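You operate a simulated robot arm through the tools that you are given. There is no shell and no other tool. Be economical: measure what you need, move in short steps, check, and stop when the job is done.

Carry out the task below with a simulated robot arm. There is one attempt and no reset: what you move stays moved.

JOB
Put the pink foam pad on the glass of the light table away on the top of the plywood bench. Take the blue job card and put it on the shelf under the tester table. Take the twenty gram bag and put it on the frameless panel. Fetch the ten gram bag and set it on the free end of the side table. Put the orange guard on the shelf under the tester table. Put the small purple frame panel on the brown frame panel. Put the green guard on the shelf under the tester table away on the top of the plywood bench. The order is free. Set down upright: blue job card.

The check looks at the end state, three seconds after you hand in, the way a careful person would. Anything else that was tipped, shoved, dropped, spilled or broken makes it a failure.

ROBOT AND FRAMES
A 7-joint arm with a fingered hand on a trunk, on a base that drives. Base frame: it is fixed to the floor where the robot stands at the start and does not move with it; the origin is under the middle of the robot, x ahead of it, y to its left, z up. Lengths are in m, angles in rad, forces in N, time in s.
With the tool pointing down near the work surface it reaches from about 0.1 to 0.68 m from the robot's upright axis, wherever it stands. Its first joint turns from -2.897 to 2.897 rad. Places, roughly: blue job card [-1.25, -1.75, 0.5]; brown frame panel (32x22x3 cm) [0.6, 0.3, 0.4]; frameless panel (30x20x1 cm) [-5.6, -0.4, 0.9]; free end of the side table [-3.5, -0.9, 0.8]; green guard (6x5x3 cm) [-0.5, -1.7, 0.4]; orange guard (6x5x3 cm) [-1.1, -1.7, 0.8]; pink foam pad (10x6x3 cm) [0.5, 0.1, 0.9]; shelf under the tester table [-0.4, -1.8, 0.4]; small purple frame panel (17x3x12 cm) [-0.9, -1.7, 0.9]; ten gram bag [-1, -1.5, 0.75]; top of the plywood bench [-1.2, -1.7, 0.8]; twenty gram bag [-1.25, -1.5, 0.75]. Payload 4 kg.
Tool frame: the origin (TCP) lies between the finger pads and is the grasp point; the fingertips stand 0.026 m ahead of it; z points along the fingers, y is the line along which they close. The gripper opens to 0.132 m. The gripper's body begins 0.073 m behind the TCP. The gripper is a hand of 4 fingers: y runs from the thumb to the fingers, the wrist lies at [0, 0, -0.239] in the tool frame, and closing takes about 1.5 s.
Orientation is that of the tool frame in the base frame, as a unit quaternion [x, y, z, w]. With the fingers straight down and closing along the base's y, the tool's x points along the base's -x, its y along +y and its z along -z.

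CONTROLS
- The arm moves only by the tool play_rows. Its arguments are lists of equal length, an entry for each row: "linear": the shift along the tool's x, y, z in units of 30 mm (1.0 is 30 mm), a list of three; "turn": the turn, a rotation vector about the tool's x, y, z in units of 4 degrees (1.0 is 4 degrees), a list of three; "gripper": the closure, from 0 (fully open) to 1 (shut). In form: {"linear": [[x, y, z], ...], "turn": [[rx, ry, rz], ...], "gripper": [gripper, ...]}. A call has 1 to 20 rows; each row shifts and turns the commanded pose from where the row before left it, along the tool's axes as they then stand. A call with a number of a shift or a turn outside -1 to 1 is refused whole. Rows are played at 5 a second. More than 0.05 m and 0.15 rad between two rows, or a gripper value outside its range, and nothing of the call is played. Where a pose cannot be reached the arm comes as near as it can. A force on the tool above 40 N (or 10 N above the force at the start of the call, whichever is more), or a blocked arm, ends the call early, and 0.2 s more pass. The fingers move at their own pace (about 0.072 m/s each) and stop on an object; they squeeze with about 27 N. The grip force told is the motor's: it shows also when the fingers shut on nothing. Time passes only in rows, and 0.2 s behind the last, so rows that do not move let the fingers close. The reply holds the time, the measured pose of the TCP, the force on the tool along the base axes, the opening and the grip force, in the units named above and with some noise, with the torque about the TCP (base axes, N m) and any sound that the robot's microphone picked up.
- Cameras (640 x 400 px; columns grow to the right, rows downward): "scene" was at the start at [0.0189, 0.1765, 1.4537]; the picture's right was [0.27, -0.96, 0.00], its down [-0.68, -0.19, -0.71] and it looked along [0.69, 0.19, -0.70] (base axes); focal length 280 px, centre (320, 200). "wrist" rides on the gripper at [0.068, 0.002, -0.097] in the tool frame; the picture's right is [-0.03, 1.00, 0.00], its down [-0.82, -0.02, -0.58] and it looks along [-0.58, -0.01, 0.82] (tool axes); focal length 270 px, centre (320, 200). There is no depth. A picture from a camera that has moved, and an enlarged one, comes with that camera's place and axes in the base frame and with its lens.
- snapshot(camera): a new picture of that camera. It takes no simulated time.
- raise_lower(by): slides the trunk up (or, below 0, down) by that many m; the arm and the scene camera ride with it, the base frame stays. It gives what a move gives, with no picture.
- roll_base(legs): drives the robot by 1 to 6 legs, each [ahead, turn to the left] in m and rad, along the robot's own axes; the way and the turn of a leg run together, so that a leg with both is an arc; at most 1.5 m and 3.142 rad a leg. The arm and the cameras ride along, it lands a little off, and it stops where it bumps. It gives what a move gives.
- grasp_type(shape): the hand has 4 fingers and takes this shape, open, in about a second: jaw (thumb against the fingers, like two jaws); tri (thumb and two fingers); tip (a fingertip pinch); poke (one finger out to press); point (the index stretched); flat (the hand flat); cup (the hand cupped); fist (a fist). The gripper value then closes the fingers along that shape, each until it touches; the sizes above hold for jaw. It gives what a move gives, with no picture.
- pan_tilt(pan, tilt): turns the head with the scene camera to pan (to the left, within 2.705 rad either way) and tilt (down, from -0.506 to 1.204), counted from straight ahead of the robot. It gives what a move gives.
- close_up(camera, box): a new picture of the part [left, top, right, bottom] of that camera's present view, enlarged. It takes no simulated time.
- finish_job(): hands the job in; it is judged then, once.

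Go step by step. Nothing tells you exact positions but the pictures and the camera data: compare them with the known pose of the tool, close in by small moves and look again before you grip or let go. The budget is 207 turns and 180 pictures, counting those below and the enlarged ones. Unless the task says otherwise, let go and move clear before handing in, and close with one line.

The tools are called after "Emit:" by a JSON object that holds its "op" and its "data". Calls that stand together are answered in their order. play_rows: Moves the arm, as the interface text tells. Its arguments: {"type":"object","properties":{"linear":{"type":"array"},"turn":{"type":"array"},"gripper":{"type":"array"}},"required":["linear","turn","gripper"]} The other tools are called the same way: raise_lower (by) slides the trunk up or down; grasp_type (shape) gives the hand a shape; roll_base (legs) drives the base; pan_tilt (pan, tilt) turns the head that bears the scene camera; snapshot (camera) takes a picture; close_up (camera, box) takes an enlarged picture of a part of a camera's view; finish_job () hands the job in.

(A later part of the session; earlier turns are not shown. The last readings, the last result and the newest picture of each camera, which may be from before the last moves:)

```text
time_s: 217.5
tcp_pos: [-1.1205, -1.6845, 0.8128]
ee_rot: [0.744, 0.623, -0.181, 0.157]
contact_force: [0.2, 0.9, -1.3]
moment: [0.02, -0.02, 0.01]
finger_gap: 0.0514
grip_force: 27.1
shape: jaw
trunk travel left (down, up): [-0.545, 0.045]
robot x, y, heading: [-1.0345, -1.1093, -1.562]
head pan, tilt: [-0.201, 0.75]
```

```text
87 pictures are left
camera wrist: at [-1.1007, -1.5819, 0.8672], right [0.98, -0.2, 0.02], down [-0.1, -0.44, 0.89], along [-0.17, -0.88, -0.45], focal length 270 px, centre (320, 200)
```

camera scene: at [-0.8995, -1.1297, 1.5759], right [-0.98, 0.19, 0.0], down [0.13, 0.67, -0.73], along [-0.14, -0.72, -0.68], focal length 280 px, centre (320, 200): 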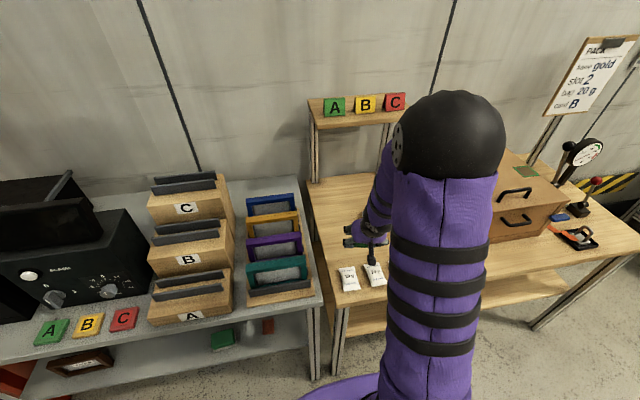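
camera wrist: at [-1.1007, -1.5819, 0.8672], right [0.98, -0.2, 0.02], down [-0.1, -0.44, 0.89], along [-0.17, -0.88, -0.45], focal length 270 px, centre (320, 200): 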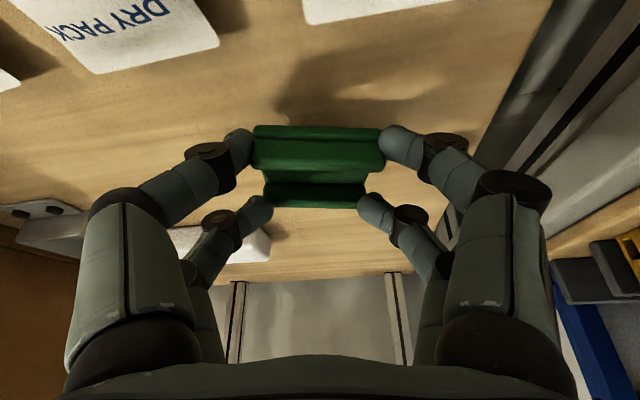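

Emit:
{"op": "play_rows", "data": {"linear": [[0.1, 0, 0.2], [0.1, 0, 0.2], [0.06, 0, 0.12], [0.06, 0, 0.12], [0.03, 0, 0.06], [0.03, 0, 0.06]], "turn": [[0, 0, 0], [0, 0, 0], [0, 0, 0], [0, 0, 0], [0, 0, 0], [0, 0, 0]], "gripper": [0.8, 0.8, 0.8, 0.8, 0.8, 0.8]}}

```text
time_s: 218.8
tcp_pos: [-1.1213, -1.6883, 0.7936]
ee_rot: [0.743, 0.622, -0.187, 0.162]
contact_force: [1.2, 3.7, 20.9]
moment: [-0.09, 0.69, -0.18]
finger_gap: 0.0511
grip_force: 26.9
shape: jaw
trunk travel left (down, up): [-0.545, 0.045]
robot x, y, heading: [-1.0361, -1.1084, -1.566]
head pan, tilt: [-0.201, 0.75]
stopped in row 6: the force on the tool passed its limit at 44 N (the readings are from after the stop); the commanded pose is now the measured one
```

Contact with the bench, so I'll release, lift clear and check.

Emit:
{"op": "play_rows", "data": {"linear": [[0, 0, -0.03], [0, 0, 0], [0, 0, 0], [-0.15, 0, -0.3], [-0.3, 0, -0.6], [-0.45, 0, -0.87], [-0.45, 0, -0.87], [-0.45, 0, -0.87]], "turn": [[0, 0, 0], [0, 0, 0], [0, 0, 0], [0, 0, 0], [0, 0, 0], [0, 0, 0], [0, 0, 0], [0, 0, 0]], "gripper": [0.4, 0.4, 0.35, 0.35, 0.3, 0.2, 0, 0]}}

Emit:
{"op": "snapshot", "data": {"camera": "wrist"}}

```text
time_s: 220.6
tcp_pos: [-1.1236, -1.6854, 0.9099]
ee_rot: [0.744, 0.623, -0.184, 0.159]
contact_force: [0.1, 0.5, 0.8]
moment: [0.04, 0.04, -0.01]
finger_gap: 0.1319
grip_force: 0.0
shape: jaw
trunk travel left (down, up): [-0.545, 0.045]
robot x, y, heading: [-1.0354, -1.1138, -1.563]
head pan, tilt: [-0.201, 0.75]
```

```text
86 pictures are left
camera wrist: at [-1.1016, -1.5823, 0.9646], right [0.98, -0.2, 0.02], down [-0.1, -0.44, 0.89], along [-0.17, -0.88, -0.45], focal length 270 px, centre (320, 200)
```

wrist: 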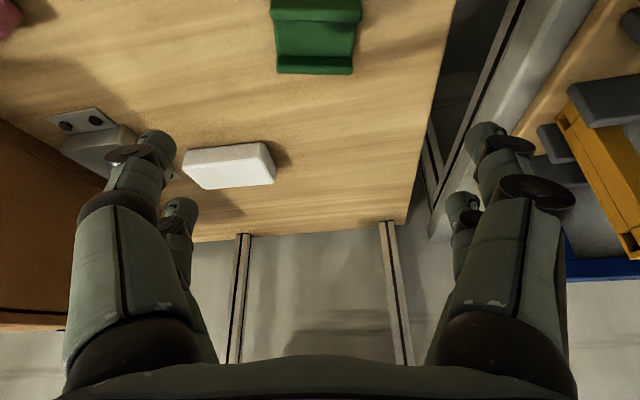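

The green guard is on the bench. Next is the job card on the bench shelf, near (-1.265, -1.68). I'll back off, shift right, lower the trunk and tilt the hand for a low front approach.

Emit:
{"op": "roll_base", "data": {"legs": [[-0.32, 0], [0, -1.57], [0.15, 0], [0, 1.57]]}}

Emit:
{"op": "raise_lower", "data": {"by": -0.4}}

Emit:
{"op": "raise_lower", "data": {"by": -0.1}}

Emit:
{"op": "play_rows", "data": {"linear": [[-0.87, 0.16, 0.46], [-0.87, 0.16, 0.46], [-0.87, 0.16, 0.46], [-0.87, 0.16, 0.46], [0, 0, 0], [0, 0, 0], [0, 0, 0], [0, 0, 0], [0, 0, 0], [0, 0, 0], [0, 0, 0]], "turn": [[-0.3, 0, -0.74], [-0.3, 0, -0.74], [-0.3, 0, -0.74], [0, 0, 0], [0, -1, 0], [0, -1, 0], [0, -1, 0], [0, -1, 0], [0, -1, 0], [0, -1, 0], [0, -1, 0]], "gripper": [0, 0, 0, 0, 0, 0, 0, 0, 0, 0, 0]}}

Emit:
{"op": "snapshot", "data": {"camera": "wrist"}}

Emit:
{"op": "snapshot", "data": {"camera": "scene"}}

```text
time_s: 232.2
tcp_pos: [-1.2761, -1.3666, 0.9099]
ee_rot: [0.744, 0.623, -0.184, 0.158]
contact_force: [0.4, -0.5, 0.4]
moment: [-0.02, 0.02, 0.0]
finger_gap: 0.1317
grip_force: 0.1
shape: jaw
trunk travel left (down, up): [-0.545, 0.045]
robot x, y, heading: [-1.1938, -0.7875, -1.566]
head pan, tilt: [-0.201, 0.75]
```

```text
time_s: 236.0
tcp_pos: [-1.2758, -1.3661, 0.5097]
ee_rot: [0.744, 0.622, -0.184, 0.159]
contact_force: [0.4, 0.1, 0.3]
moment: [-0.02, -0.04, 0.0]
finger_gap: 0.1317
grip_force: 0.0
shape: jaw
trunk travel left (down, up): [-0.145, 0.445]
robot x, y, heading: [-1.1874, -0.786, -1.565]
head pan, tilt: [-0.201, 0.75]
```

```text
time_s: 237.4
tcp_pos: [-1.2756, -1.366, 0.4108]
ee_rot: [0.744, 0.623, -0.184, 0.159]
contact_force: [-0.3, -0.1, -0.2]
moment: [-0.01, -0.02, 0.02]
finger_gap: 0.132
grip_force: 0.2
shape: jaw
trunk travel left (down, up): [-0.045, 0.545]
robot x, y, heading: [-1.1905, -0.7904, -1.564]
head pan, tilt: [-0.201, 0.75]
```

```text
time_s: 239.8
tcp_pos: [-1.2678, -1.486, 0.4107]
ee_rot: [0.625, 0.623, -0.338, 0.328]
contact_force: [0.3, 0.0, 0.3]
moment: [-0.02, 0.0, 0.0]
finger_gap: 0.132
grip_force: 0.1
shape: jaw
trunk travel left (down, up): [-0.045, 0.545]
robot x, y, heading: [-1.1903, -0.7914, -1.563]
head pan, tilt: [-0.201, 0.75]
```

```text
85 pictures are left
camera wrist: at [-1.2635, -1.3676, 0.409], right [1.0, -0.02, 0.01], down [-0.01, 0.03, 1.0], along [-0.02, -1.0, 0.03], focal length 270 px, centre (320, 200)
```

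wrist: 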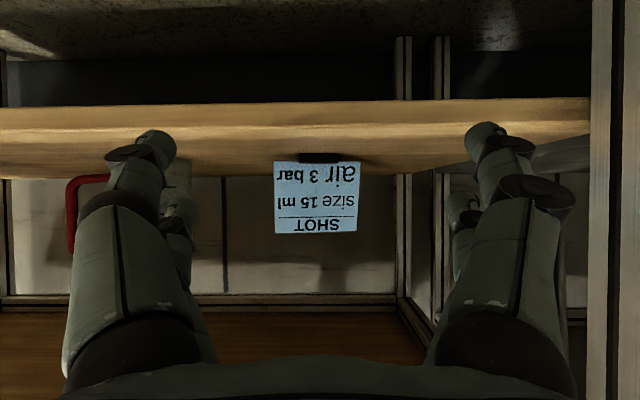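

```text
84 pictures are left
camera scene: at [-1.0522, -0.8093, 1.076], right [-0.98, 0.19, 0.0], down [0.13, 0.67, -0.73], along [-0.14, -0.72, -0.68], focal length 280 px, centre (320, 200)
```

scene: 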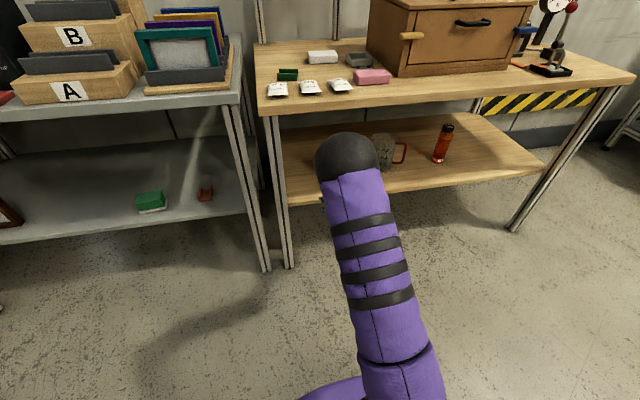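

The card is about 9 cm wide, with clear room for the fingers on both sides. I'll raise slightly and creep forward, using parallax to pin down its depth.

Emit:
{"op": "play_rows", "data": {"linear": [[-0.42, 0, -0.28]], "turn": [[0, 0, 0]], "gripper": [0]}}

Emit:
{"op": "roll_base", "data": {"legs": [[0.1, 0]]}}

Emit:
{"op": "snapshot", "data": {"camera": "wrist"}}

```text
time_s: 240.2
tcp_pos: [-1.2665, -1.4861, 0.4264]
ee_rot: [0.625, 0.623, -0.337, 0.327]
contact_force: [-0.7, 0.4, 0.6]
moment: [-0.01, 0.01, 0.02]
finger_gap: 0.1323
grip_force: 0.0
shape: jaw
trunk travel left (down, up): [-0.045, 0.545]
robot x, y, heading: [-1.1901, -0.7886, -1.566]
head pan, tilt: [-0.201, 0.75]
```

```text
time_s: 241.3
tcp_pos: [-1.267, -1.5868, 0.4263]
ee_rot: [0.625, 0.623, -0.337, 0.328]
contact_force: [-0.4, -0.2, -0.5]
moment: [-0.01, -0.02, -0.02]
finger_gap: 0.1319
grip_force: 0.1
shape: jaw
trunk travel left (down, up): [-0.045, 0.545]
robot x, y, heading: [-1.1869, -0.8886, -1.561]
head pan, tilt: [-0.201, 0.75]
```

```text
83 pictures are left
camera wrist: at [-1.2627, -1.4681, 0.4236], right [1.0, -0.02, 0.01], down [-0.01, 0.02, 1.0], along [-0.02, -1.0, 0.02], focal length 270 px, centre (320, 200)
```

wrist: 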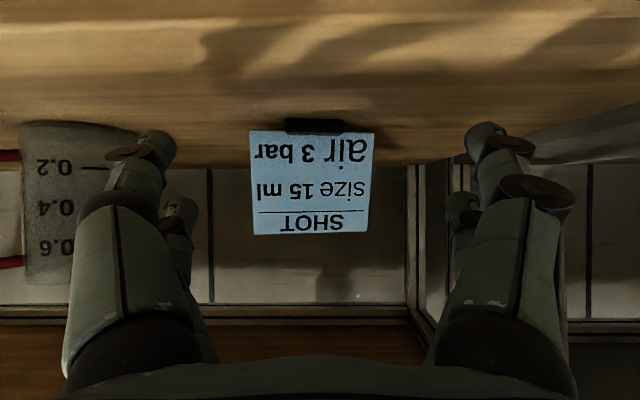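

Parallax puts the card at y ≈ -1.713, x ≈ -1.275, about 11 cm wide, yawed about -7.5°. I'll match the yaw, centre on it and move in.

Emit:
{"op": "play_rows", "data": {"linear": [[0, -0.27, 0], [0.4, 0, 0.25]], "turn": [[0.78, 0, 0.52], [0.78, 0, 0.52]], "gripper": [0, 0]}}

Emit:
{"op": "roll_base", "data": {"legs": [[0.07, 0]]}}

Emit:
{"op": "snapshot", "data": {"camera": "wrist"}}

```text
time_s: 241.9
tcp_pos: [-1.2755, -1.5857, 0.4114]
ee_rot: [0.664, 0.58, -0.359, 0.305]
contact_force: [0.5, -0.4, 0.4]
moment: [0.03, 0.01, -0.01]
finger_gap: 0.1321
grip_force: 0.0
shape: jaw
trunk travel left (down, up): [-0.045, 0.545]
robot x, y, heading: [-1.1869, -0.89, -1.558]
head pan, tilt: [-0.201, 0.75]
```

```text
time_s: 242.9
tcp_pos: [-1.2751, -1.6539, 0.4111]
ee_rot: [0.664, 0.581, -0.358, 0.306]
contact_force: [0.7, -0.4, 0.4]
moment: [-0.04, 0.04, -0.01]
finger_gap: 0.132
grip_force: 0.1
shape: jaw
trunk travel left (down, up): [-0.045, 0.545]
robot x, y, heading: [-1.189, -0.9602, -1.563]
head pan, tilt: [-0.201, 0.75]
```

```text
82 pictures are left
camera wrist: at [-1.2553, -1.5384, 0.4094], right [0.99, -0.15, 0.01], down [-0.01, 0.03, 1.0], along [-0.15, -0.99, 0.03], focal length 270 px, centre (320, 200)
```

wrist: 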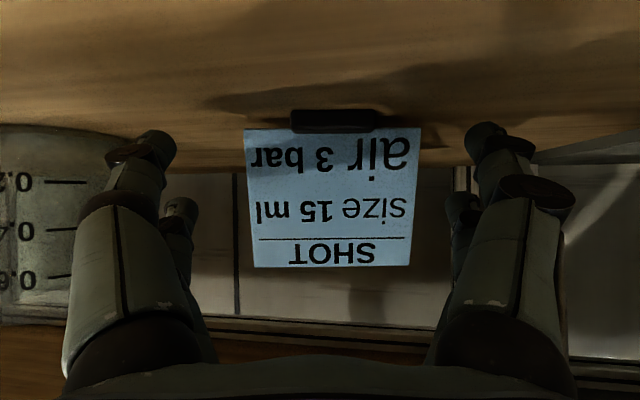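

The card leans back slightly, like a stand, and is centred about 9 mm to the right. I'll correct that and slide the fingers around it.

Emit:
{"op": "play_rows", "data": {"linear": [[0, 0.29, 0], [-0.31, 0, 0.46], [-0.31, 0, 0.46], [-0.25, 0, 0.38]], "turn": [[0, 0, 0], [0, 0, 0], [0, 0, 0], [0, 0, 0]], "gripper": [0, 0, 0, 0]}}

Emit:
{"op": "snapshot", "data": {"camera": "wrist"}}

```text
time_s: 243.9
tcp_pos: [-1.2737, -1.7025, 0.41]
ee_rot: [0.664, 0.581, -0.358, 0.306]
contact_force: [-0.7, 0.5, -0.1]
moment: [0.0, -0.02, -0.01]
finger_gap: 0.1317
grip_force: 0.1
shape: jaw
trunk travel left (down, up): [-0.045, 0.545]
robot x, y, heading: [-1.186, -0.9612, -1.567]
head pan, tilt: [-0.201, 0.75]
```

```text
81 pictures are left
camera wrist: at [-1.2536, -1.5863, 0.409], right [0.99, -0.15, 0.01], down [-0.01, 0.03, 1.0], along [-0.15, -0.99, 0.03], focal length 270 px, centre (320, 200)
```

wrist: 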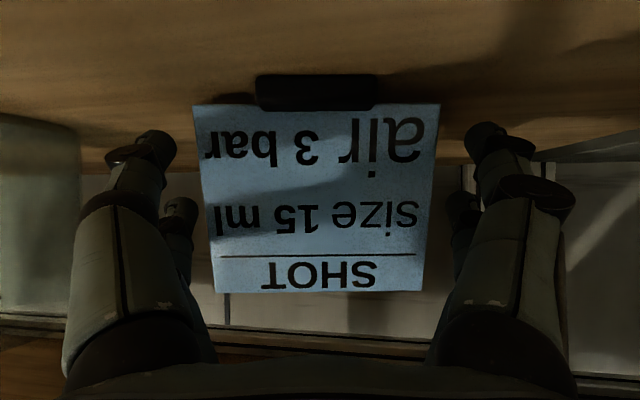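

Emit:
{"op": "play_rows", "data": {"linear": [[-0.11, 0, 0.17], [0, 0, 0], [0, 0, 0], [0, 0, 0], [0, 0, 0], [0, 0, 0]], "turn": [[0, 0, 0], [0, 0, 0], [0, 0, 0], [0, 0, 0], [0, 0, 0], [0, 0, 0]], "gripper": [0, 0.1, 0.2, 0.3, 0.4, 0.4]}}

Emit:
{"op": "snapshot", "data": {"camera": "wrist"}}

```text
time_s: 245.3
tcp_pos: [-1.2741, -1.7093, 0.4112]
ee_rot: [0.664, 0.58, -0.359, 0.305]
contact_force: [0.2, -0.1, -0.3]
moment: [0.05, 0.06, 0.03]
finger_gap: 0.0901
grip_force: 26.9
shape: jaw
trunk travel left (down, up): [-0.045, 0.545]
robot x, y, heading: [-1.1875, -0.9577, -1.565]
head pan, tilt: [-0.201, 0.75]
```

```text
80 pictures are left
camera wrist: at [-1.2548, -1.5923, 0.4092], right [0.99, -0.15, 0.01], down [-0.01, 0.03, 1.0], along [-0.15, -0.99, 0.03], focal length 270 px, centre (320, 200)
```

wrist: 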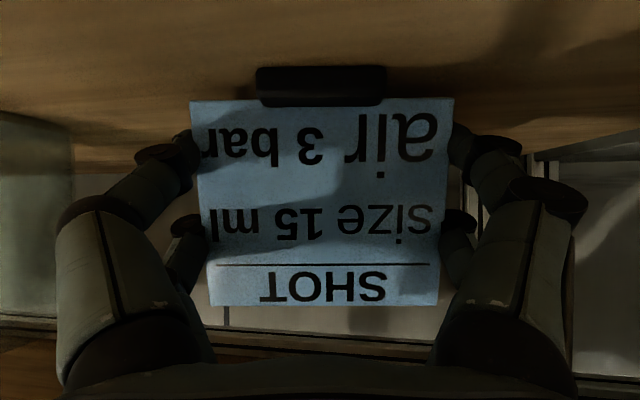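

The card is gripped by its edges, so I'll lift it a little and check.

Emit:
{"op": "play_rows", "data": {"linear": [[-0.25, 0, -0.17], [-0.25, 0, -0.17], [-0.25, 0, -0.17]], "turn": [[0, 0, 0], [0, 0, 0], [0, 0, 0]], "gripper": [0.5, 0.5, 0.5]}}

Emit:
{"op": "snapshot", "data": {"camera": "wrist"}}

```text
time_s: 246.1
tcp_pos: [-1.2733, -1.7083, 0.4385]
ee_rot: [0.665, 0.58, -0.358, 0.305]
contact_force: [0.1, 0.2, -0.5]
moment: [0.0, 0.02, -0.01]
finger_gap: 0.0898
grip_force: 27.0
shape: jaw
trunk travel left (down, up): [-0.045, 0.545]
robot x, y, heading: [-1.1897, -0.9568, -1.562]
head pan, tilt: [-0.201, 0.75]
```

```text
79 pictures are left
camera wrist: at [-1.2537, -1.5918, 0.436], right [0.99, -0.15, 0.01], down [-0.01, 0.03, 1.0], along [-0.15, -0.99, 0.02], focal length 270 px, centre (320, 200)
```

wrist: 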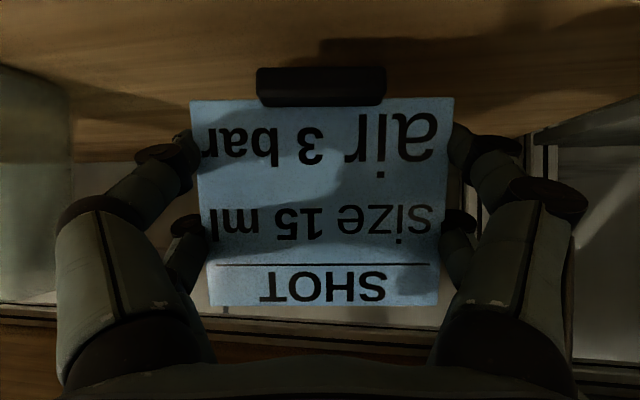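

The card is held steady and upright. I'll back out and drive to the tester shelf, trailing the hand in reverse to keep it clear of the other tables.

Emit:
{"op": "roll_base", "data": {"legs": [[-0.27, 0], [0, -1.57], [-0.95, 0], [0, 1.57]]}}

Emit:
{"op": "snapshot", "data": {"camera": "wrist"}}

Emit:
{"op": "snapshot", "data": {"camera": "scene"}}

```text
time_s: 261.1
tcp_pos: [-0.3211, -1.4274, 0.4391]
ee_rot: [0.664, 0.58, -0.359, 0.305]
contact_force: [0.3, 0.0, -1.7]
moment: [0.01, -0.03, 0.03]
finger_gap: 0.0899
grip_force: 27.1
shape: jaw
trunk travel left (down, up): [-0.045, 0.545]
robot x, y, heading: [-0.2334, -0.6787, -1.56]
head pan, tilt: [-0.201, 0.75]
```

```text
78 pictures are left
camera wrist: at [-0.302, -1.3102, 0.4362], right [0.99, -0.16, 0.01], down [-0.01, 0.03, 1.0], along [-0.16, -0.99, 0.03], focal length 270 px, centre (320, 200)
```

wrist: 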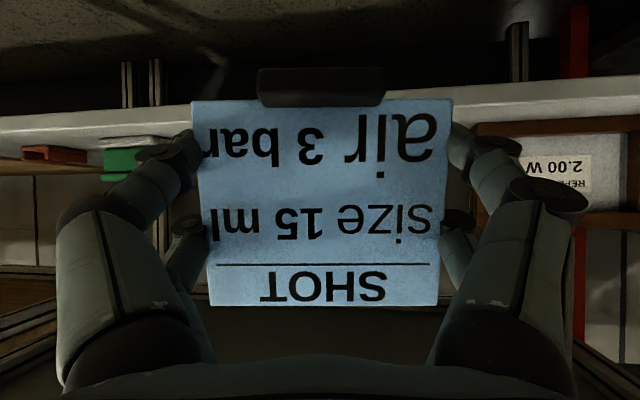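

```text
77 pictures are left
camera scene: at [-0.0983, -0.6981, 1.0759], right [-0.98, 0.19, 0.0], down [0.13, 0.67, -0.73], along [-0.14, -0.72, -0.68], focal length 280 px, centre (320, 200)
```

scene: 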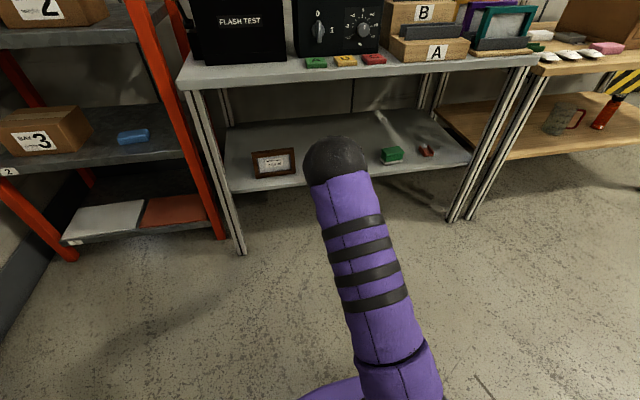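

Emit:
{"op": "play_rows", "data": {"linear": [[0, -0.7, 0]], "turn": [[0, 0, 0]], "gripper": [0.5]}}

Emit:
{"op": "roll_base", "data": {"legs": [[0.23, 0]]}}

Emit:
{"op": "snapshot", "data": {"camera": "wrist"}}

Emit:
{"op": "snapshot", "data": {"camera": "scene"}}

```text
time_s: 261.5
tcp_pos: [-0.3416, -1.4234, 0.4388]
ee_rot: [0.665, 0.58, -0.359, 0.306]
contact_force: [0.1, 0.3, -0.9]
moment: [0.01, 0.01, -0.03]
finger_gap: 0.0902
grip_force: 26.6
shape: jaw
trunk travel left (down, up): [-0.045, 0.545]
robot x, y, heading: [-0.2382, -0.6762, -1.56]
head pan, tilt: [-0.201, 0.75]
```

```text
time_s: 263.2
tcp_pos: [-0.3418, -1.6548, 0.438]
ee_rot: [0.665, 0.58, -0.359, 0.305]
contact_force: [-0.1, 0.1, -0.4]
moment: [-0.04, 0.01, 0.02]
finger_gap: 0.0894
grip_force: 27.0
shape: jaw
trunk travel left (down, up): [-0.045, 0.545]
robot x, y, heading: [-0.2301, -0.9076, -1.565]
head pan, tilt: [-0.201, 0.75]
```

```text
76 pictures are left
camera wrist: at [-0.3225, -1.538, 0.4359], right [0.99, -0.16, 0.01], down [-0.01, 0.03, 1.0], along [-0.16, -0.99, 0.03], focal length 270 px, centre (320, 200)
```

wrist: 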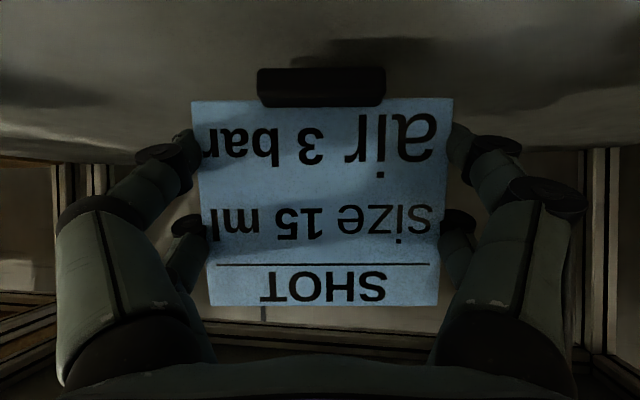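

```text
75 pictures are left
camera scene: at [-0.0969, -0.9292, 1.0759], right [-0.98, 0.19, 0.0], down [0.13, 0.67, -0.73], along [-0.14, -0.72, -0.68], focal length 280 px, centre (320, 200)
```

scene: 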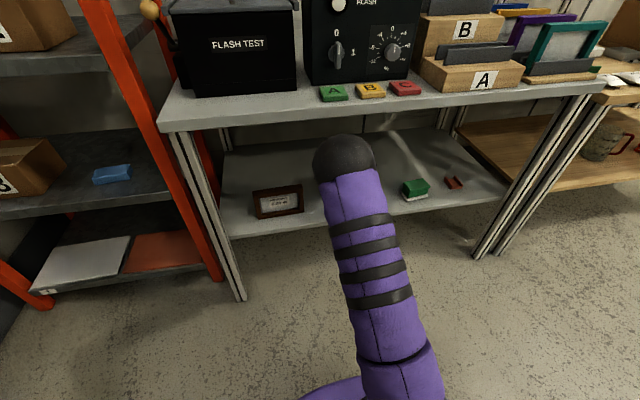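

The card is over the shelf, well inside the edge. I'll lower gently until it touches.

Emit:
{"op": "play_rows", "data": {"linear": [[0.14, 0, 0.093], [0.14, 0, 0.093], [0.14, 0, 0.093], [0.11, 0, 0.074], [0.055, 0, 0.037], [0.055, 0, 0.037], [0.055, 0, 0.037]], "turn": [[0, 0, 0], [0, 0, 0], [0, 0, 0], [0, 0, 0], [0, 0, 0], [0, 0, 0], [0, 0, 0]], "gripper": [0.5, 0.5, 0.5, 0.5, 0.5, 0.5, 0.5]}}

Emit:
{"op": "snapshot", "data": {"camera": "wrist"}}

```text
time_s: 264.8
tcp_pos: [-0.3426, -1.6544, 0.4124]
ee_rot: [0.665, 0.579, -0.36, 0.305]
contact_force: [1.2, 0.6, -0.1]
moment: [0.01, -0.03, 0.02]
finger_gap: 0.0897
grip_force: 27.2
shape: jaw
trunk travel left (down, up): [-0.045, 0.545]
robot x, y, heading: [-0.2316, -0.9089, -1.568]
head pan, tilt: [-0.201, 0.75]
```

```text
74 pictures are left
camera wrist: at [-0.3226, -1.5378, 0.4108], right [0.99, -0.16, 0.01], down [-0.01, 0.03, 1.0], along [-0.16, -0.99, 0.03], focal length 270 px, centre (320, 200)
```

wrist: 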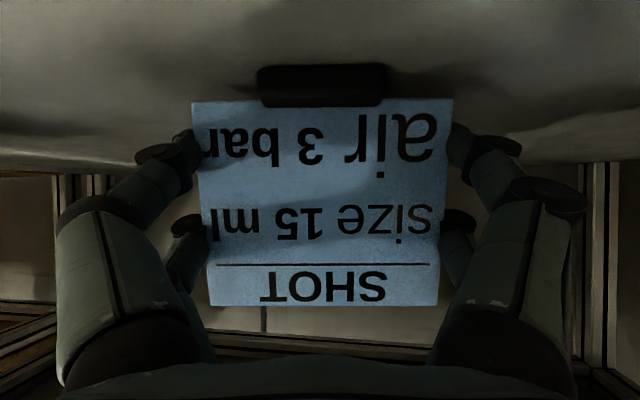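

Emit:
{"op": "play_rows", "data": {"linear": [[0.055, 0, 0.037], [0.055, 0, 0.037], [0.055, 0, 0.037], [0.055, 0, 0.037], [0.055, 0, 0.037], [0.055, 0, 0.037]], "turn": [[0, 0, 0], [0, 0, 0], [0, 0, 0], [0, 0, 0], [0, 0, 0], [0, 0, 0]], "gripper": [0.5, 0.5, 0.5, 0.5, 0.5, 0.5]}}

Emit:
{"op": "close_up", "data": {"camera": "wrist", "box": [180, 20, 460, 195]}}

```text
time_s: 266.2
tcp_pos: [-0.3425, -1.6572, 0.407]
ee_rot: [0.664, 0.576, -0.363, 0.309]
contact_force: [-0.6, -6.5, 35.9]
moment: [0.43, 0.25, -0.01]
finger_gap: 0.089
grip_force: 27.1
shape: jaw
trunk travel left (down, up): [-0.045, 0.545]
robot x, y, heading: [-0.2346, -0.9091, -1.562]
head pan, tilt: [-0.201, 0.75]
```

```text
2.29 times, centred on (320, 108) of wrist
camera zoom: at [-0.323, -1.5399, 0.4047], right [0.99, -0.16, 0.01], down [-0.01, 0.04, 1.0], along [-0.16, -0.99, 0.04], focal length 618 px, centre (320, 411)
```

zoom: 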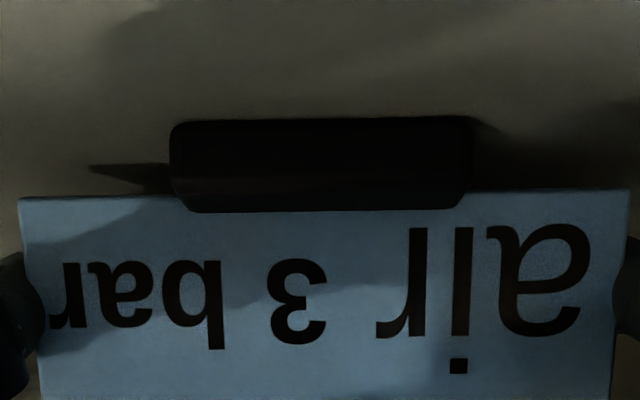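

Touching. I'll ease up 2 mm to take off the pressure, then open slowly.

Emit:
{"op": "play_rows", "data": {"linear": [[-0.055, 0, -0.037], [-0.03, 0, -0.02], [0, 0, 0], [0, 0, 0], [0, 0, 0], [0, 0, 0], [0, 0, 0], [0, 0, 0]], "turn": [[0, 0, 0], [0, 0, 0], [0, 0, 0], [0, 0, 0], [0, 0, 0], [0, 0, 0], [0, 0, 0], [0, 0, 0]], "gripper": [0.5, 0.5, 0.28, 0.2, 0.1, 0, 0, 0]}}

Emit:
{"op": "snapshot", "data": {"camera": "wrist"}}

```text
time_s: 268.0
tcp_pos: [-0.3428, -1.6547, 0.4038]
ee_rot: [0.665, 0.579, -0.359, 0.304]
contact_force: [0.2, 0.0, -0.8]
moment: [-0.03, 0.02, 0.01]
finger_gap: 0.1317
grip_force: 0.1
shape: jaw
trunk travel left (down, up): [-0.045, 0.545]
robot x, y, heading: [-0.233, -0.9131, -1.567]
head pan, tilt: [-0.201, 0.75]
```

```text
72 pictures are left
camera wrist: at [-0.323, -1.5379, 0.4021], right [0.99, -0.16, 0.01], down [-0.01, 0.03, 1.0], along [-0.16, -0.99, 0.03], focal length 270 px, centre (320, 200)
```

wrist: 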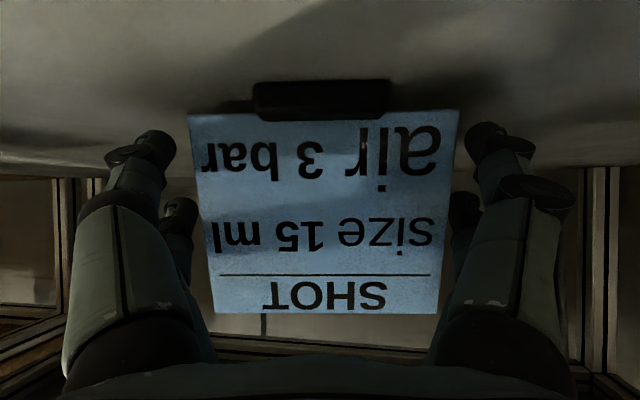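

The card stands upright. I'll withdraw along the hand's own direction and verify.

Emit:
{"op": "play_rows", "data": {"linear": [[0.28, 0, -0.42], [0.28, 0, -0.42], [0.5, 0, -0.75], [0.5, 0, -0.75]], "turn": [[0, 0, 0], [0, 0, 0], [0, 0, 0], [0, 0, 0]], "gripper": [0, 0, 0, 0]}}

Emit:
{"op": "roll_base", "data": {"legs": [[-0.25, 0]]}}

Emit:
{"op": "snapshot", "data": {"camera": "wrist"}}

```text
time_s: 269.0
tcp_pos: [-0.33, -1.57, 0.404]
ee_rot: [0.665, 0.579, -0.36, 0.304]
contact_force: [0.3, -0.6, -0.5]
moment: [-0.02, 0.01, 0.02]
finger_gap: 0.1317
grip_force: 0.0
shape: jaw
trunk travel left (down, up): [-0.045, 0.545]
robot x, y, heading: [-0.2324, -0.9129, -1.567]
head pan, tilt: [-0.201, 0.75]
```

```text
time_s: 270.8
tcp_pos: [-0.3309, -1.3204, 0.4041]
ee_rot: [0.665, 0.579, -0.359, 0.305]
contact_force: [2.0, 0.3, 0.1]
moment: [0.0, 0.0, 0.0]
finger_gap: 0.1319
grip_force: 0.1
shape: jaw
trunk travel left (down, up): [-0.045, 0.545]
robot x, y, heading: [-0.2352, -0.6579, -1.566]
head pan, tilt: [-0.201, 0.75]
```

```text
71 pictures are left
camera wrist: at [-0.3116, -1.2036, 0.4025], right [0.99, -0.16, 0.01], down [-0.01, 0.03, 1.0], along [-0.16, -0.99, 0.03], focal length 270 px, centre (320, 200)
```

wrist: 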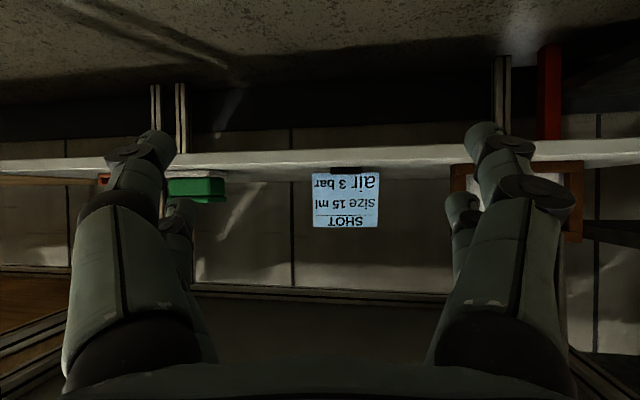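

The card is done. I'll look at the brown frame panel under the light table to plan how to lay the purple panel.

Emit:
{"op": "pan_tilt", "data": {"pan": 2.4, "tilt": 0.5}}

Emit:
{"op": "snapshot", "data": {"camera": "scene"}}

```text
time_s: 273.2
tcp_pos: [-0.3314, -1.3199, 0.4043]
ee_rot: [0.665, 0.58, -0.359, 0.305]
contact_force: [0.0, 0.2, -0.4]
moment: [0.01, 0.04, -0.01]
finger_gap: 0.1321
grip_force: 0.0
shape: jaw
trunk travel left (down, up): [-0.045, 0.545]
robot x, y, heading: [-0.2342, -0.6581, -1.565]
head pan, tilt: [2.4, 0.499]
```

```text
70 pictures are left
camera scene: at [-0.0208, -0.5293, 1.0979], right [0.74, -0.67, 0.0], down [-0.32, -0.35, -0.88], along [0.59, 0.65, -0.48], focal length 280 px, centre (320, 200)
```

scene: 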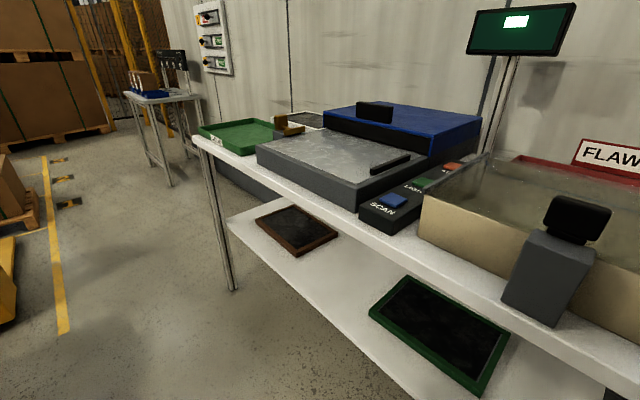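

The brown frame lies flat on the light table's lower shelf at about (0.59, 0.31). I'll pick the purple panel by its top bar with a vertical hand, then lay it down with the hand nearly horizontal. First I'll raise the trunk, straighten the hand and drive to the rack.

Emit:
{"op": "raise_lower", "data": {"by": 0.4}}

Emit:
{"op": "raise_lower", "data": {"by": 0.14}}

Emit:
{"op": "play_rows", "data": {"linear": [[0, 0, 0], [0, 0, 0], [0, 0, 0], [0, 0, 0], [0, 0, 0], [0, 0, 0], [0, 0, 0], [0, 0, 0], [0, 0, 0], [0, 0, 0], [0, 0, 0], [0, 0, 0], [0, 0, 0], [0, 0, 0]], "turn": [[0, 1, 0], [0, 1, 0], [0, 1, 0], [0, 1, 0], [0, 1, 0], [0, 1, 0], [0, 1, 0], [0, 1, 0], [0, 1, 0], [0, 1, 0], [0, 1, 0], [0, 1, 0], [0, 1, 0], [0, 1, 0]], "gripper": [0, 0, 0, 0, 0, 0, 0, 0, 0, 0, 0, 0, 0, 0]}}

Emit:
{"op": "play_rows", "data": {"linear": [[0, 0, -0.5], [0, 0, -0.5], [0, 0, -0.5], [0, 0, -0.5], [0, 0, -0.5], [0, 0, -0.5], [0, 0, 0], [0, 0, 0], [0, 0, 0], [0, 0, 0], [0, 0, 0], [0, 0, 0], [0, 0, 0], [0, 0, 0], [0, 0, 0], [0, 0, 0], [0, 0, 0], [0, 0, 0], [0, 0, 0], [0, 0, 0]], "turn": [[0, 0, 1], [0, 0, 1], [0, 0, 1], [0, 0, 1], [0, 0, 1], [0, 0, 1], [0, 0, 1], [0, 0, 1], [0, 0, 1], [0, 0, 1], [0, 0, 1], [0, 0, 1], [0, 0, 1], [0, 0, 1], [0, 0, 1], [0, 0, 1], [0, 0, 1], [0, 0, 1], [0, 0, 1], [0, 0, 1]], "gripper": [0, 0, 0, 0, 0, 0, 0, 0, 0, 0, 0, 0, 0, 0, 0, 0, 0, 0, 0, 0]}}

Emit:
{"op": "roll_base", "data": {"legs": [[0, -1.57], [0.57, 0], [0, 1.57]]}}

Emit:
{"op": "pan_tilt", "data": {"pan": 0, "tilt": 0.6}}

Emit:
{"op": "snapshot", "data": {"camera": "scene"}}

```text
time_s: 277.0
tcp_pos: [-0.3314, -1.3204, 0.8042]
ee_rot: [0.665, 0.579, -0.36, 0.305]
contact_force: [-0.8, 0.0, 0.3]
moment: [-0.03, -0.02, 0.04]
finger_gap: 0.1319
grip_force: 0.0
shape: jaw
trunk travel left (down, up): [-0.445, 0.145]
robot x, y, heading: [-0.2335, -0.6619, -1.564]
head pan, tilt: [2.4, 0.499]
```

```text
time_s: 278.7
tcp_pos: [-0.3304, -1.3218, 0.9454]
ee_rot: [0.665, 0.579, -0.359, 0.304]
contact_force: [-0.3, -0.4, -0.1]
moment: [0.01, 0.0, 0.0]
finger_gap: 0.1318
grip_force: 0.0
shape: jaw
trunk travel left (down, up): [-0.585, 0.005]
robot x, y, heading: [-0.2363, -0.6581, -1.57]
head pan, tilt: [2.4, 0.499]
```

```text
time_s: 281.7
tcp_pos: [-0.3315, -1.3195, 0.944]
ee_rot: [0.756, 0.654, -0.004, -0.003]
contact_force: [-1.0, 0.1, 0.7]
moment: [-0.01, 0.03, -0.01]
finger_gap: 0.1318
grip_force: 0.0
shape: jaw
trunk travel left (down, up): [-0.585, 0.005]
robot x, y, heading: [-0.2382, -0.6575, -1.57]
head pan, tilt: [2.4, 0.499]
```

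```text
time_s: 285.9
tcp_pos: [-0.3309, -1.3208, 1.0352]
ee_rot: [1.0, 0.015, -0.005, 0.002]
contact_force: [0.8, -0.1, -0.1]
moment: [-0.02, 0.01, 0.01]
finger_gap: 0.1316
grip_force: 0.1
shape: jaw
trunk travel left (down, up): [-0.585, 0.005]
robot x, y, heading: [-0.2341, -0.6588, -1.567]
head pan, tilt: [2.4, 0.499]
```

```text
time_s: 297.6
tcp_pos: [-0.9002, -1.3228, 1.034]
ee_rot: [1.0, 0.014, -0.005, 0.001]
contact_force: [-0.3, -0.1, -0.9]
moment: [-0.02, 0.0, 0.0]
finger_gap: 0.1318
grip_force: 0.0
shape: jaw
trunk travel left (down, up): [-0.585, 0.005]
robot x, y, heading: [-0.8025, -0.6626, -1.568]
head pan, tilt: [2.4, 0.499]
```

```text
time_s: 299.8
tcp_pos: [-0.9005, -1.3245, 1.0344]
ee_rot: [1.0, 0.014, -0.006, 0.001]
contact_force: [0.5, 0.2, -0.7]
moment: [0.01, 0.0, -0.02]
finger_gap: 0.1319
grip_force: 0.1
shape: jaw
trunk travel left (down, up): [-0.585, 0.005]
robot x, y, heading: [-0.7996, -0.6623, -1.573]
head pan, tilt: [0.0, 0.6]
```

```text
69 pictures are left
camera scene: at [-0.6492, -0.6895, 1.6288], right [-1.0, 0.0, 0.0], down [0.0, 0.57, -0.82], along [0.0, -0.82, -0.57], focal length 280 px, centre (320, 200)
```

scene: 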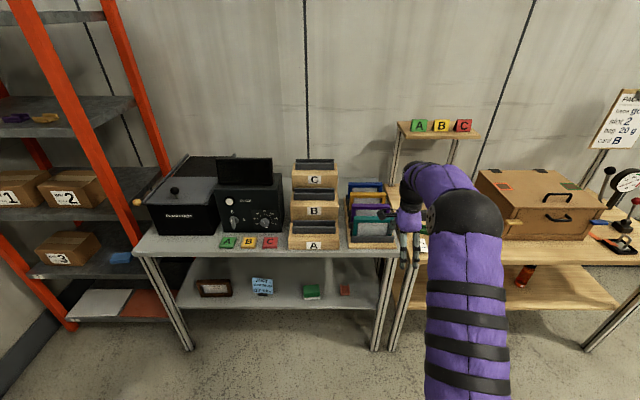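

Emit:
{"op": "roll_base", "data": {"legs": [[0.35, 0]]}}

Emit:
{"op": "snapshot", "data": {"camera": "wrist"}}

Emit:
{"op": "snapshot", "data": {"camera": "scene"}}

```text
time_s: 302.0
tcp_pos: [-0.9016, -1.6721, 1.0348]
ee_rot: [1.0, 0.012, -0.005, 0.001]
contact_force: [0.0, -0.5, -0.9]
moment: [0.0, -0.01, -0.03]
finger_gap: 0.132
grip_force: 0.0
shape: jaw
trunk travel left (down, up): [-0.585, 0.005]
robot x, y, heading: [-0.7987, -1.0102, -1.567]
head pan, tilt: [0.0, 0.6]
```

```text
68 pictures are left
camera wrist: at [-0.831, -1.6728, 1.1314], right [0.0, -1.0, 0.0], down [-0.81, 0.0, 0.59], along [-0.59, 0.0, -0.81], focal length 270 px, centre (320, 200)
```

wrist: 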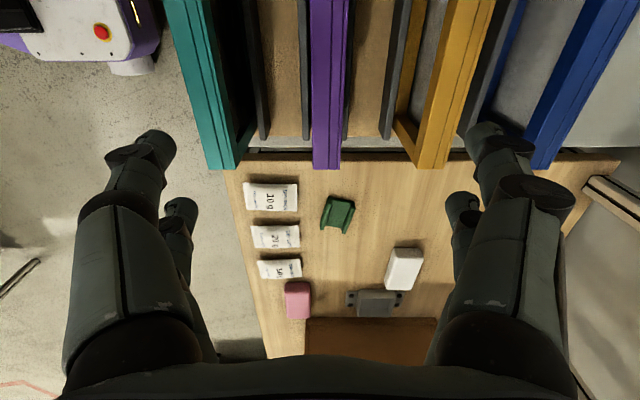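

```text
67 pictures are left
camera scene: at [-0.6489, -1.0391, 1.6288], right [-1.0, 0.0, 0.0], down [0.0, 0.57, -0.82], along [0.0, -0.82, -0.57], focal length 280 px, centre (320, 200)
```

scene: 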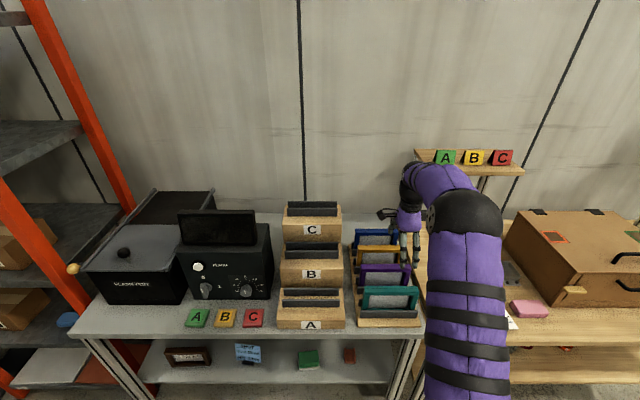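

The purple panel's top bar is at y ≈ -1.68, centred at x ≈ -0.875, top near z 0.89. I'll narrow the fingers and come down over it.

Emit:
{"op": "play_rows", "data": {"linear": [[0.89, 0.27, 0], [0, 0, 0.7], [0, 0, 0.7], [0, 0, 0.7], [0, 0, 0.7]], "turn": [[0, 0, 0], [0, 0, 0], [0, 0, 0], [0, 0, 0], [0, 0, 0]], "gripper": [0.4, 0.4, 0.4, 0.4, 0.4]}}

Emit:
{"op": "snapshot", "data": {"camera": "wrist"}}

Emit:
{"op": "close_up", "data": {"camera": "scene", "box": [330, 200, 450, 330]}}

```text
time_s: 303.2
tcp_pos: [-0.8759, -1.6807, 0.9498]
ee_rot: [1.0, 0.012, -0.005, -0.001]
contact_force: [0.4, 0.2, 0.4]
moment: [0.01, 0.0, 0.01]
finger_gap: 0.0801
grip_force: 0.1
shape: jaw
trunk travel left (down, up): [-0.585, 0.005]
robot x, y, heading: [-0.8024, -1.0086, -1.573]
head pan, tilt: [0.0, 0.6]
```

```text
66 pictures are left
camera wrist: at [-0.8053, -1.68, 1.0462], right [0.0, -1.0, 0.0], down [-0.81, 0.0, 0.59], along [-0.59, 0.0, -0.81], focal length 270 px, centre (320, 200)
```

wrist: 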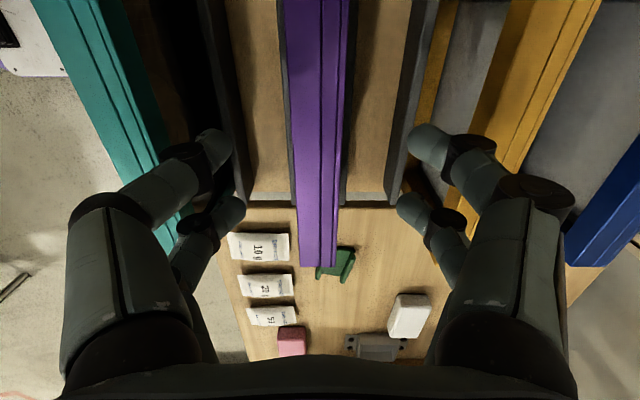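

```text
3.08 times, centred on (390, 265) of scene
camera zoom: at [-0.649, -1.0388, 1.6288], right [-1.0, 0.0, 0.0], down [0.0, 0.57, -0.82], along [0.0, -0.82, -0.57], focal length 863 px, centre (105, 0)
```

zoom: 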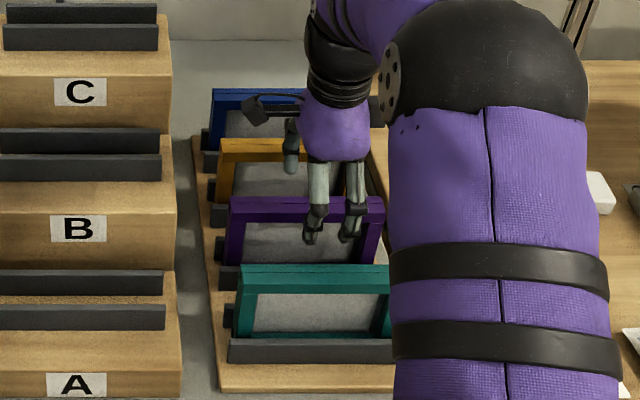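

Emit:
{"op": "play_rows", "data": {"linear": [[0.25, 0, 0.6], [0, 0, 0.6], [0, 0, 0.6], [0, 0, 0.4], [0, 0, 0], [0, 0, 0], [0, 0, 0], [0, 0, 0], [0, 0, 0], [0, 0, 0]], "turn": [[0, 0, 0], [0, 0, 0], [0, 0, 0], [0, 0, 0], [0, 0, 0], [0, 0, 0], [0, 0, 0], [0, 0, 0], [0, 0, 0], [0, 0, 0]], "gripper": [0.4, 0.4, 0.4, 0.4, 1, 1, 1, 1, 1, 1]}}

Emit:
{"op": "snapshot", "data": {"camera": "wrist"}}

Emit:
{"op": "close_up", "data": {"camera": "scene", "box": [330, 200, 450, 330]}}

```text
time_s: 305.4
tcp_pos: [-0.8688, -1.6792, 0.8829]
ee_rot: [1.0, 0.012, -0.007, 0.0]
contact_force: [0.8, 0.4, 1.0]
moment: [0.01, 0.02, 0.03]
finger_gap: 0.0001
grip_force: 27.2
shape: jaw
trunk travel left (down, up): [-0.585, 0.005]
robot x, y, heading: [-0.8002, -1.0086, -1.571]
head pan, tilt: [0.0, 0.6]
```

```text
64 pictures are left
camera wrist: at [-0.7986, -1.6801, 0.9808], right [0.0, -1.0, 0.0], down [-0.81, 0.0, 0.59], along [-0.59, 0.0, -0.81], focal length 270 px, centre (320, 200)
```

wrist: 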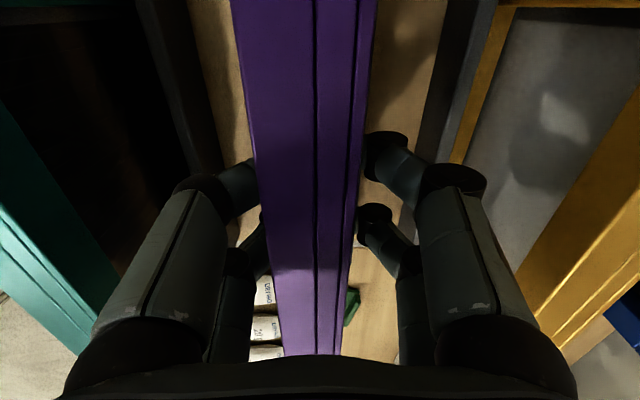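

```text
3.08 times, centred on (390, 265) of scene
camera zoom: at [-0.6489, -1.0389, 1.6288], right [-1.0, 0.0, 0.0], down [0.0, 0.57, -0.82], along [0.0, -0.82, -0.57], focal length 863 px, centre (105, 0)
```

zoom: 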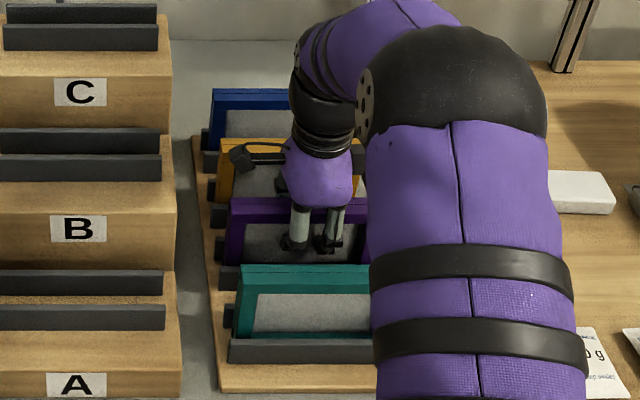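

The fingers closed below the top bar in the recess, so the bar must sit higher (top ≈ 0.92). For a clean release later I'd rather hold the bar itself, so I'll open, rise 3.5 cm and regrip.

Emit:
{"op": "play_rows", "data": {"linear": [[0, 0, 0], [0, 0, 0], [0, 0, 0], [0, 0, -0.6], [0, 0, -0.5], [0, 0, 0], [0, 0, 0], [0, 0, 0], [0, 0, 0], [0, 0, 0], [0, 0, 0]], "turn": [[0, 0, 0], [0, 0, 0], [0, 0, 0], [0, 0, 0], [0, 0, 0], [0, 0, 0], [0, 0, 0], [0, 0, 0], [0, 0, 0], [0, 0, 0], [0, 0, 0]], "gripper": [0.5, 0.4, 0.4, 0.4, 0.4, 1, 1, 1, 1, 1, 1]}}

Emit:
{"op": "snapshot", "data": {"camera": "wrist"}}

Emit:
{"op": "close_up", "data": {"camera": "scene", "box": [330, 200, 450, 330]}}

```text
time_s: 307.8
tcp_pos: [-0.8677, -1.6805, 0.9167]
ee_rot: [1.0, 0.013, -0.005, 0.001]
contact_force: [0.0, -8.3, -2.3]
moment: [-0.89, 0.02, 0.0]
finger_gap: 0.0055
grip_force: 27.0
shape: jaw
trunk travel left (down, up): [-0.585, 0.005]
robot x, y, heading: [-0.8012, -1.0105, -1.573]
head pan, tilt: [0.0, 0.6]
```

```text
62 pictures are left
camera wrist: at [-0.7979, -1.6811, 1.0132], right [0.0, -1.0, 0.0], down [-0.81, 0.0, 0.59], along [-0.59, 0.0, -0.81], focal length 270 px, centre (320, 200)
```

wrist: 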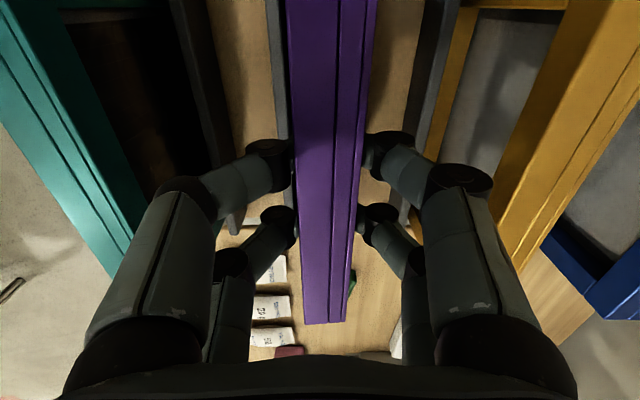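

```text
3.08 times, centred on (390, 265) of scene
camera zoom: at [-0.6489, -1.0401, 1.6288], right [-1.0, 0.0, 0.0], down [0.0, 0.57, -0.82], along [0.0, -0.82, -0.57], focal length 863 px, centre (105, 0)
```

zoom: 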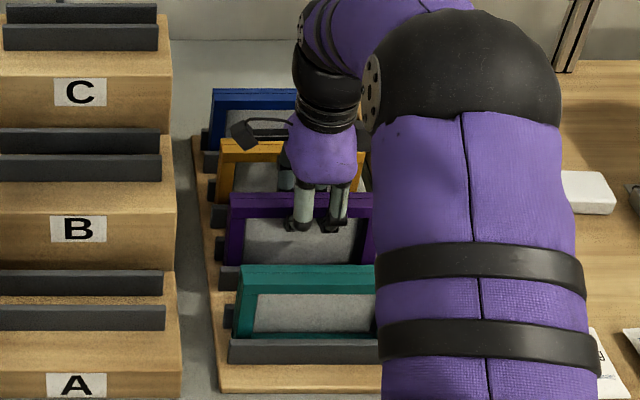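

Emit:
{"op": "play_rows", "data": {"linear": [[0, 0, 0], [0, 0, 0], [0, 0, 0], [0, 0, -0.4], [0, 0, 0], [0, 0, 0], [0, 0, 0], [0, 0, 0], [0, 0, 0], [0, 0, 0]], "turn": [[0, 0, 0], [0, 0, 0], [0, 0, 0], [0, 0, 0], [0, 0, 0], [0, 0, 0], [0, 0, 0], [0, 0, 0], [0, 0, 0], [0, 0, 0]], "gripper": [0.5, 0.4, 0.4, 0.4, 0.6, 1, 1, 1, 1, 1]}}

Emit:
{"op": "snapshot", "data": {"camera": "wrist"}}

```text
time_s: 310.0
tcp_pos: [-0.8679, -1.6791, 0.9284]
ee_rot: [1.0, 0.012, -0.005, 0.002]
contact_force: [0.1, -1.0, -0.3]
moment: [-0.13, 0.04, -0.05]
finger_gap: 0.0175
grip_force: 27.0
shape: jaw
trunk travel left (down, up): [-0.585, 0.005]
robot x, y, heading: [-0.7991, -1.0125, -1.572]
head pan, tilt: [0.0, 0.6]
```

```text
60 pictures are left
camera wrist: at [-0.7977, -1.6799, 1.0255], right [0.0, -1.0, 0.0], down [-0.81, 0.0, 0.59], along [-0.59, 0.0, -0.81], focal length 270 px, centre (320, 200)
```

wrist: 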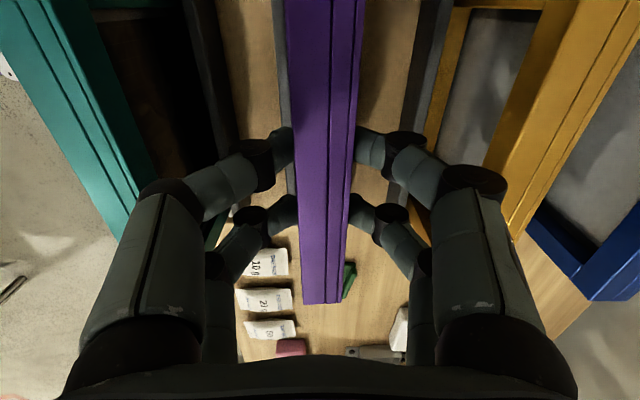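

Gripped on the bar. I'll lift straight up out of the slots.

Emit:
{"op": "play_rows", "data": {"linear": [[0, 0, -0.5], [0, 0, -0.5], [0, 0, -0.7], [0, 0, -0.9], [0, 0, -1], [0, 0, -1], [0, 0, -1]], "turn": [[0, 0, 0], [0, 0, 0], [0, 0, 0], [0, 0, 0], [0, 0, 0], [0, 0, 0], [0, 0, 0]], "gripper": [1, 1, 1, 1, 1, 1, 1]}}

Emit:
{"op": "snapshot", "data": {"camera": "scene"}}

Emit:
{"op": "snapshot", "data": {"camera": "wrist"}}

```text
time_s: 311.6
tcp_pos: [-0.8661, -1.6793, 1.0979]
ee_rot: [1.0, 0.012, -0.005, -0.001]
contact_force: [0.0, 0.1, -2.7]
moment: [-0.07, 0.01, -0.01]
finger_gap: 0.0148
grip_force: 27.2
shape: jaw
trunk travel left (down, up): [-0.585, 0.005]
robot x, y, heading: [-0.8022, -1.0092, -1.571]
head pan, tilt: [0.0, 0.6]
```

```text
59 pictures are left
camera scene: at [-0.6489, -1.0387, 1.6288], right [-1.0, 0.0, 0.0], down [0.0, 0.57, -0.82], along [0.0, -0.82, -0.57], focal length 280 px, centre (320, 200)
```

scene: 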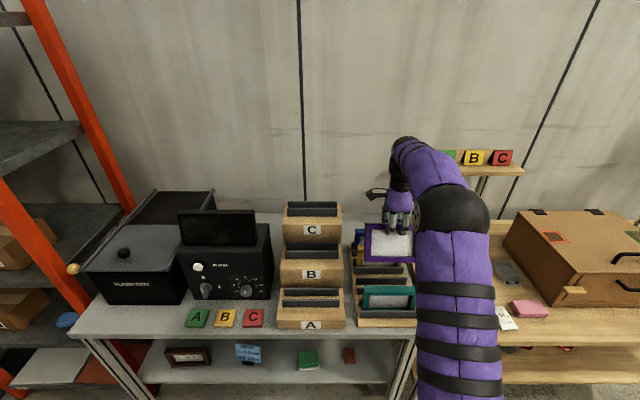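

```text
58 pictures are left
camera wrist: at [-0.7957, -1.6795, 1.195], right [0.0, -1.0, 0.0], down [-0.81, 0.0, 0.59], along [-0.59, 0.0, -0.81], focal length 270 px, centre (320, 200)
```

wrist: 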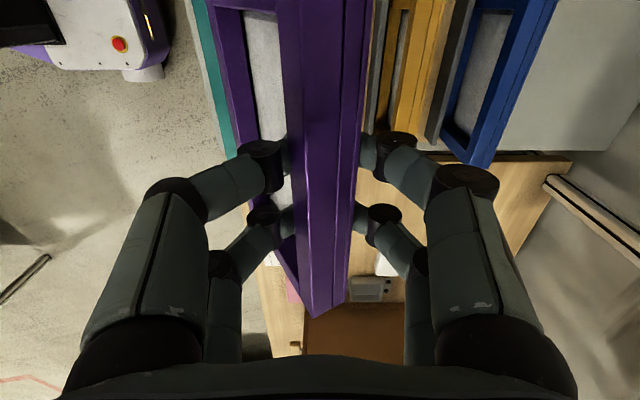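

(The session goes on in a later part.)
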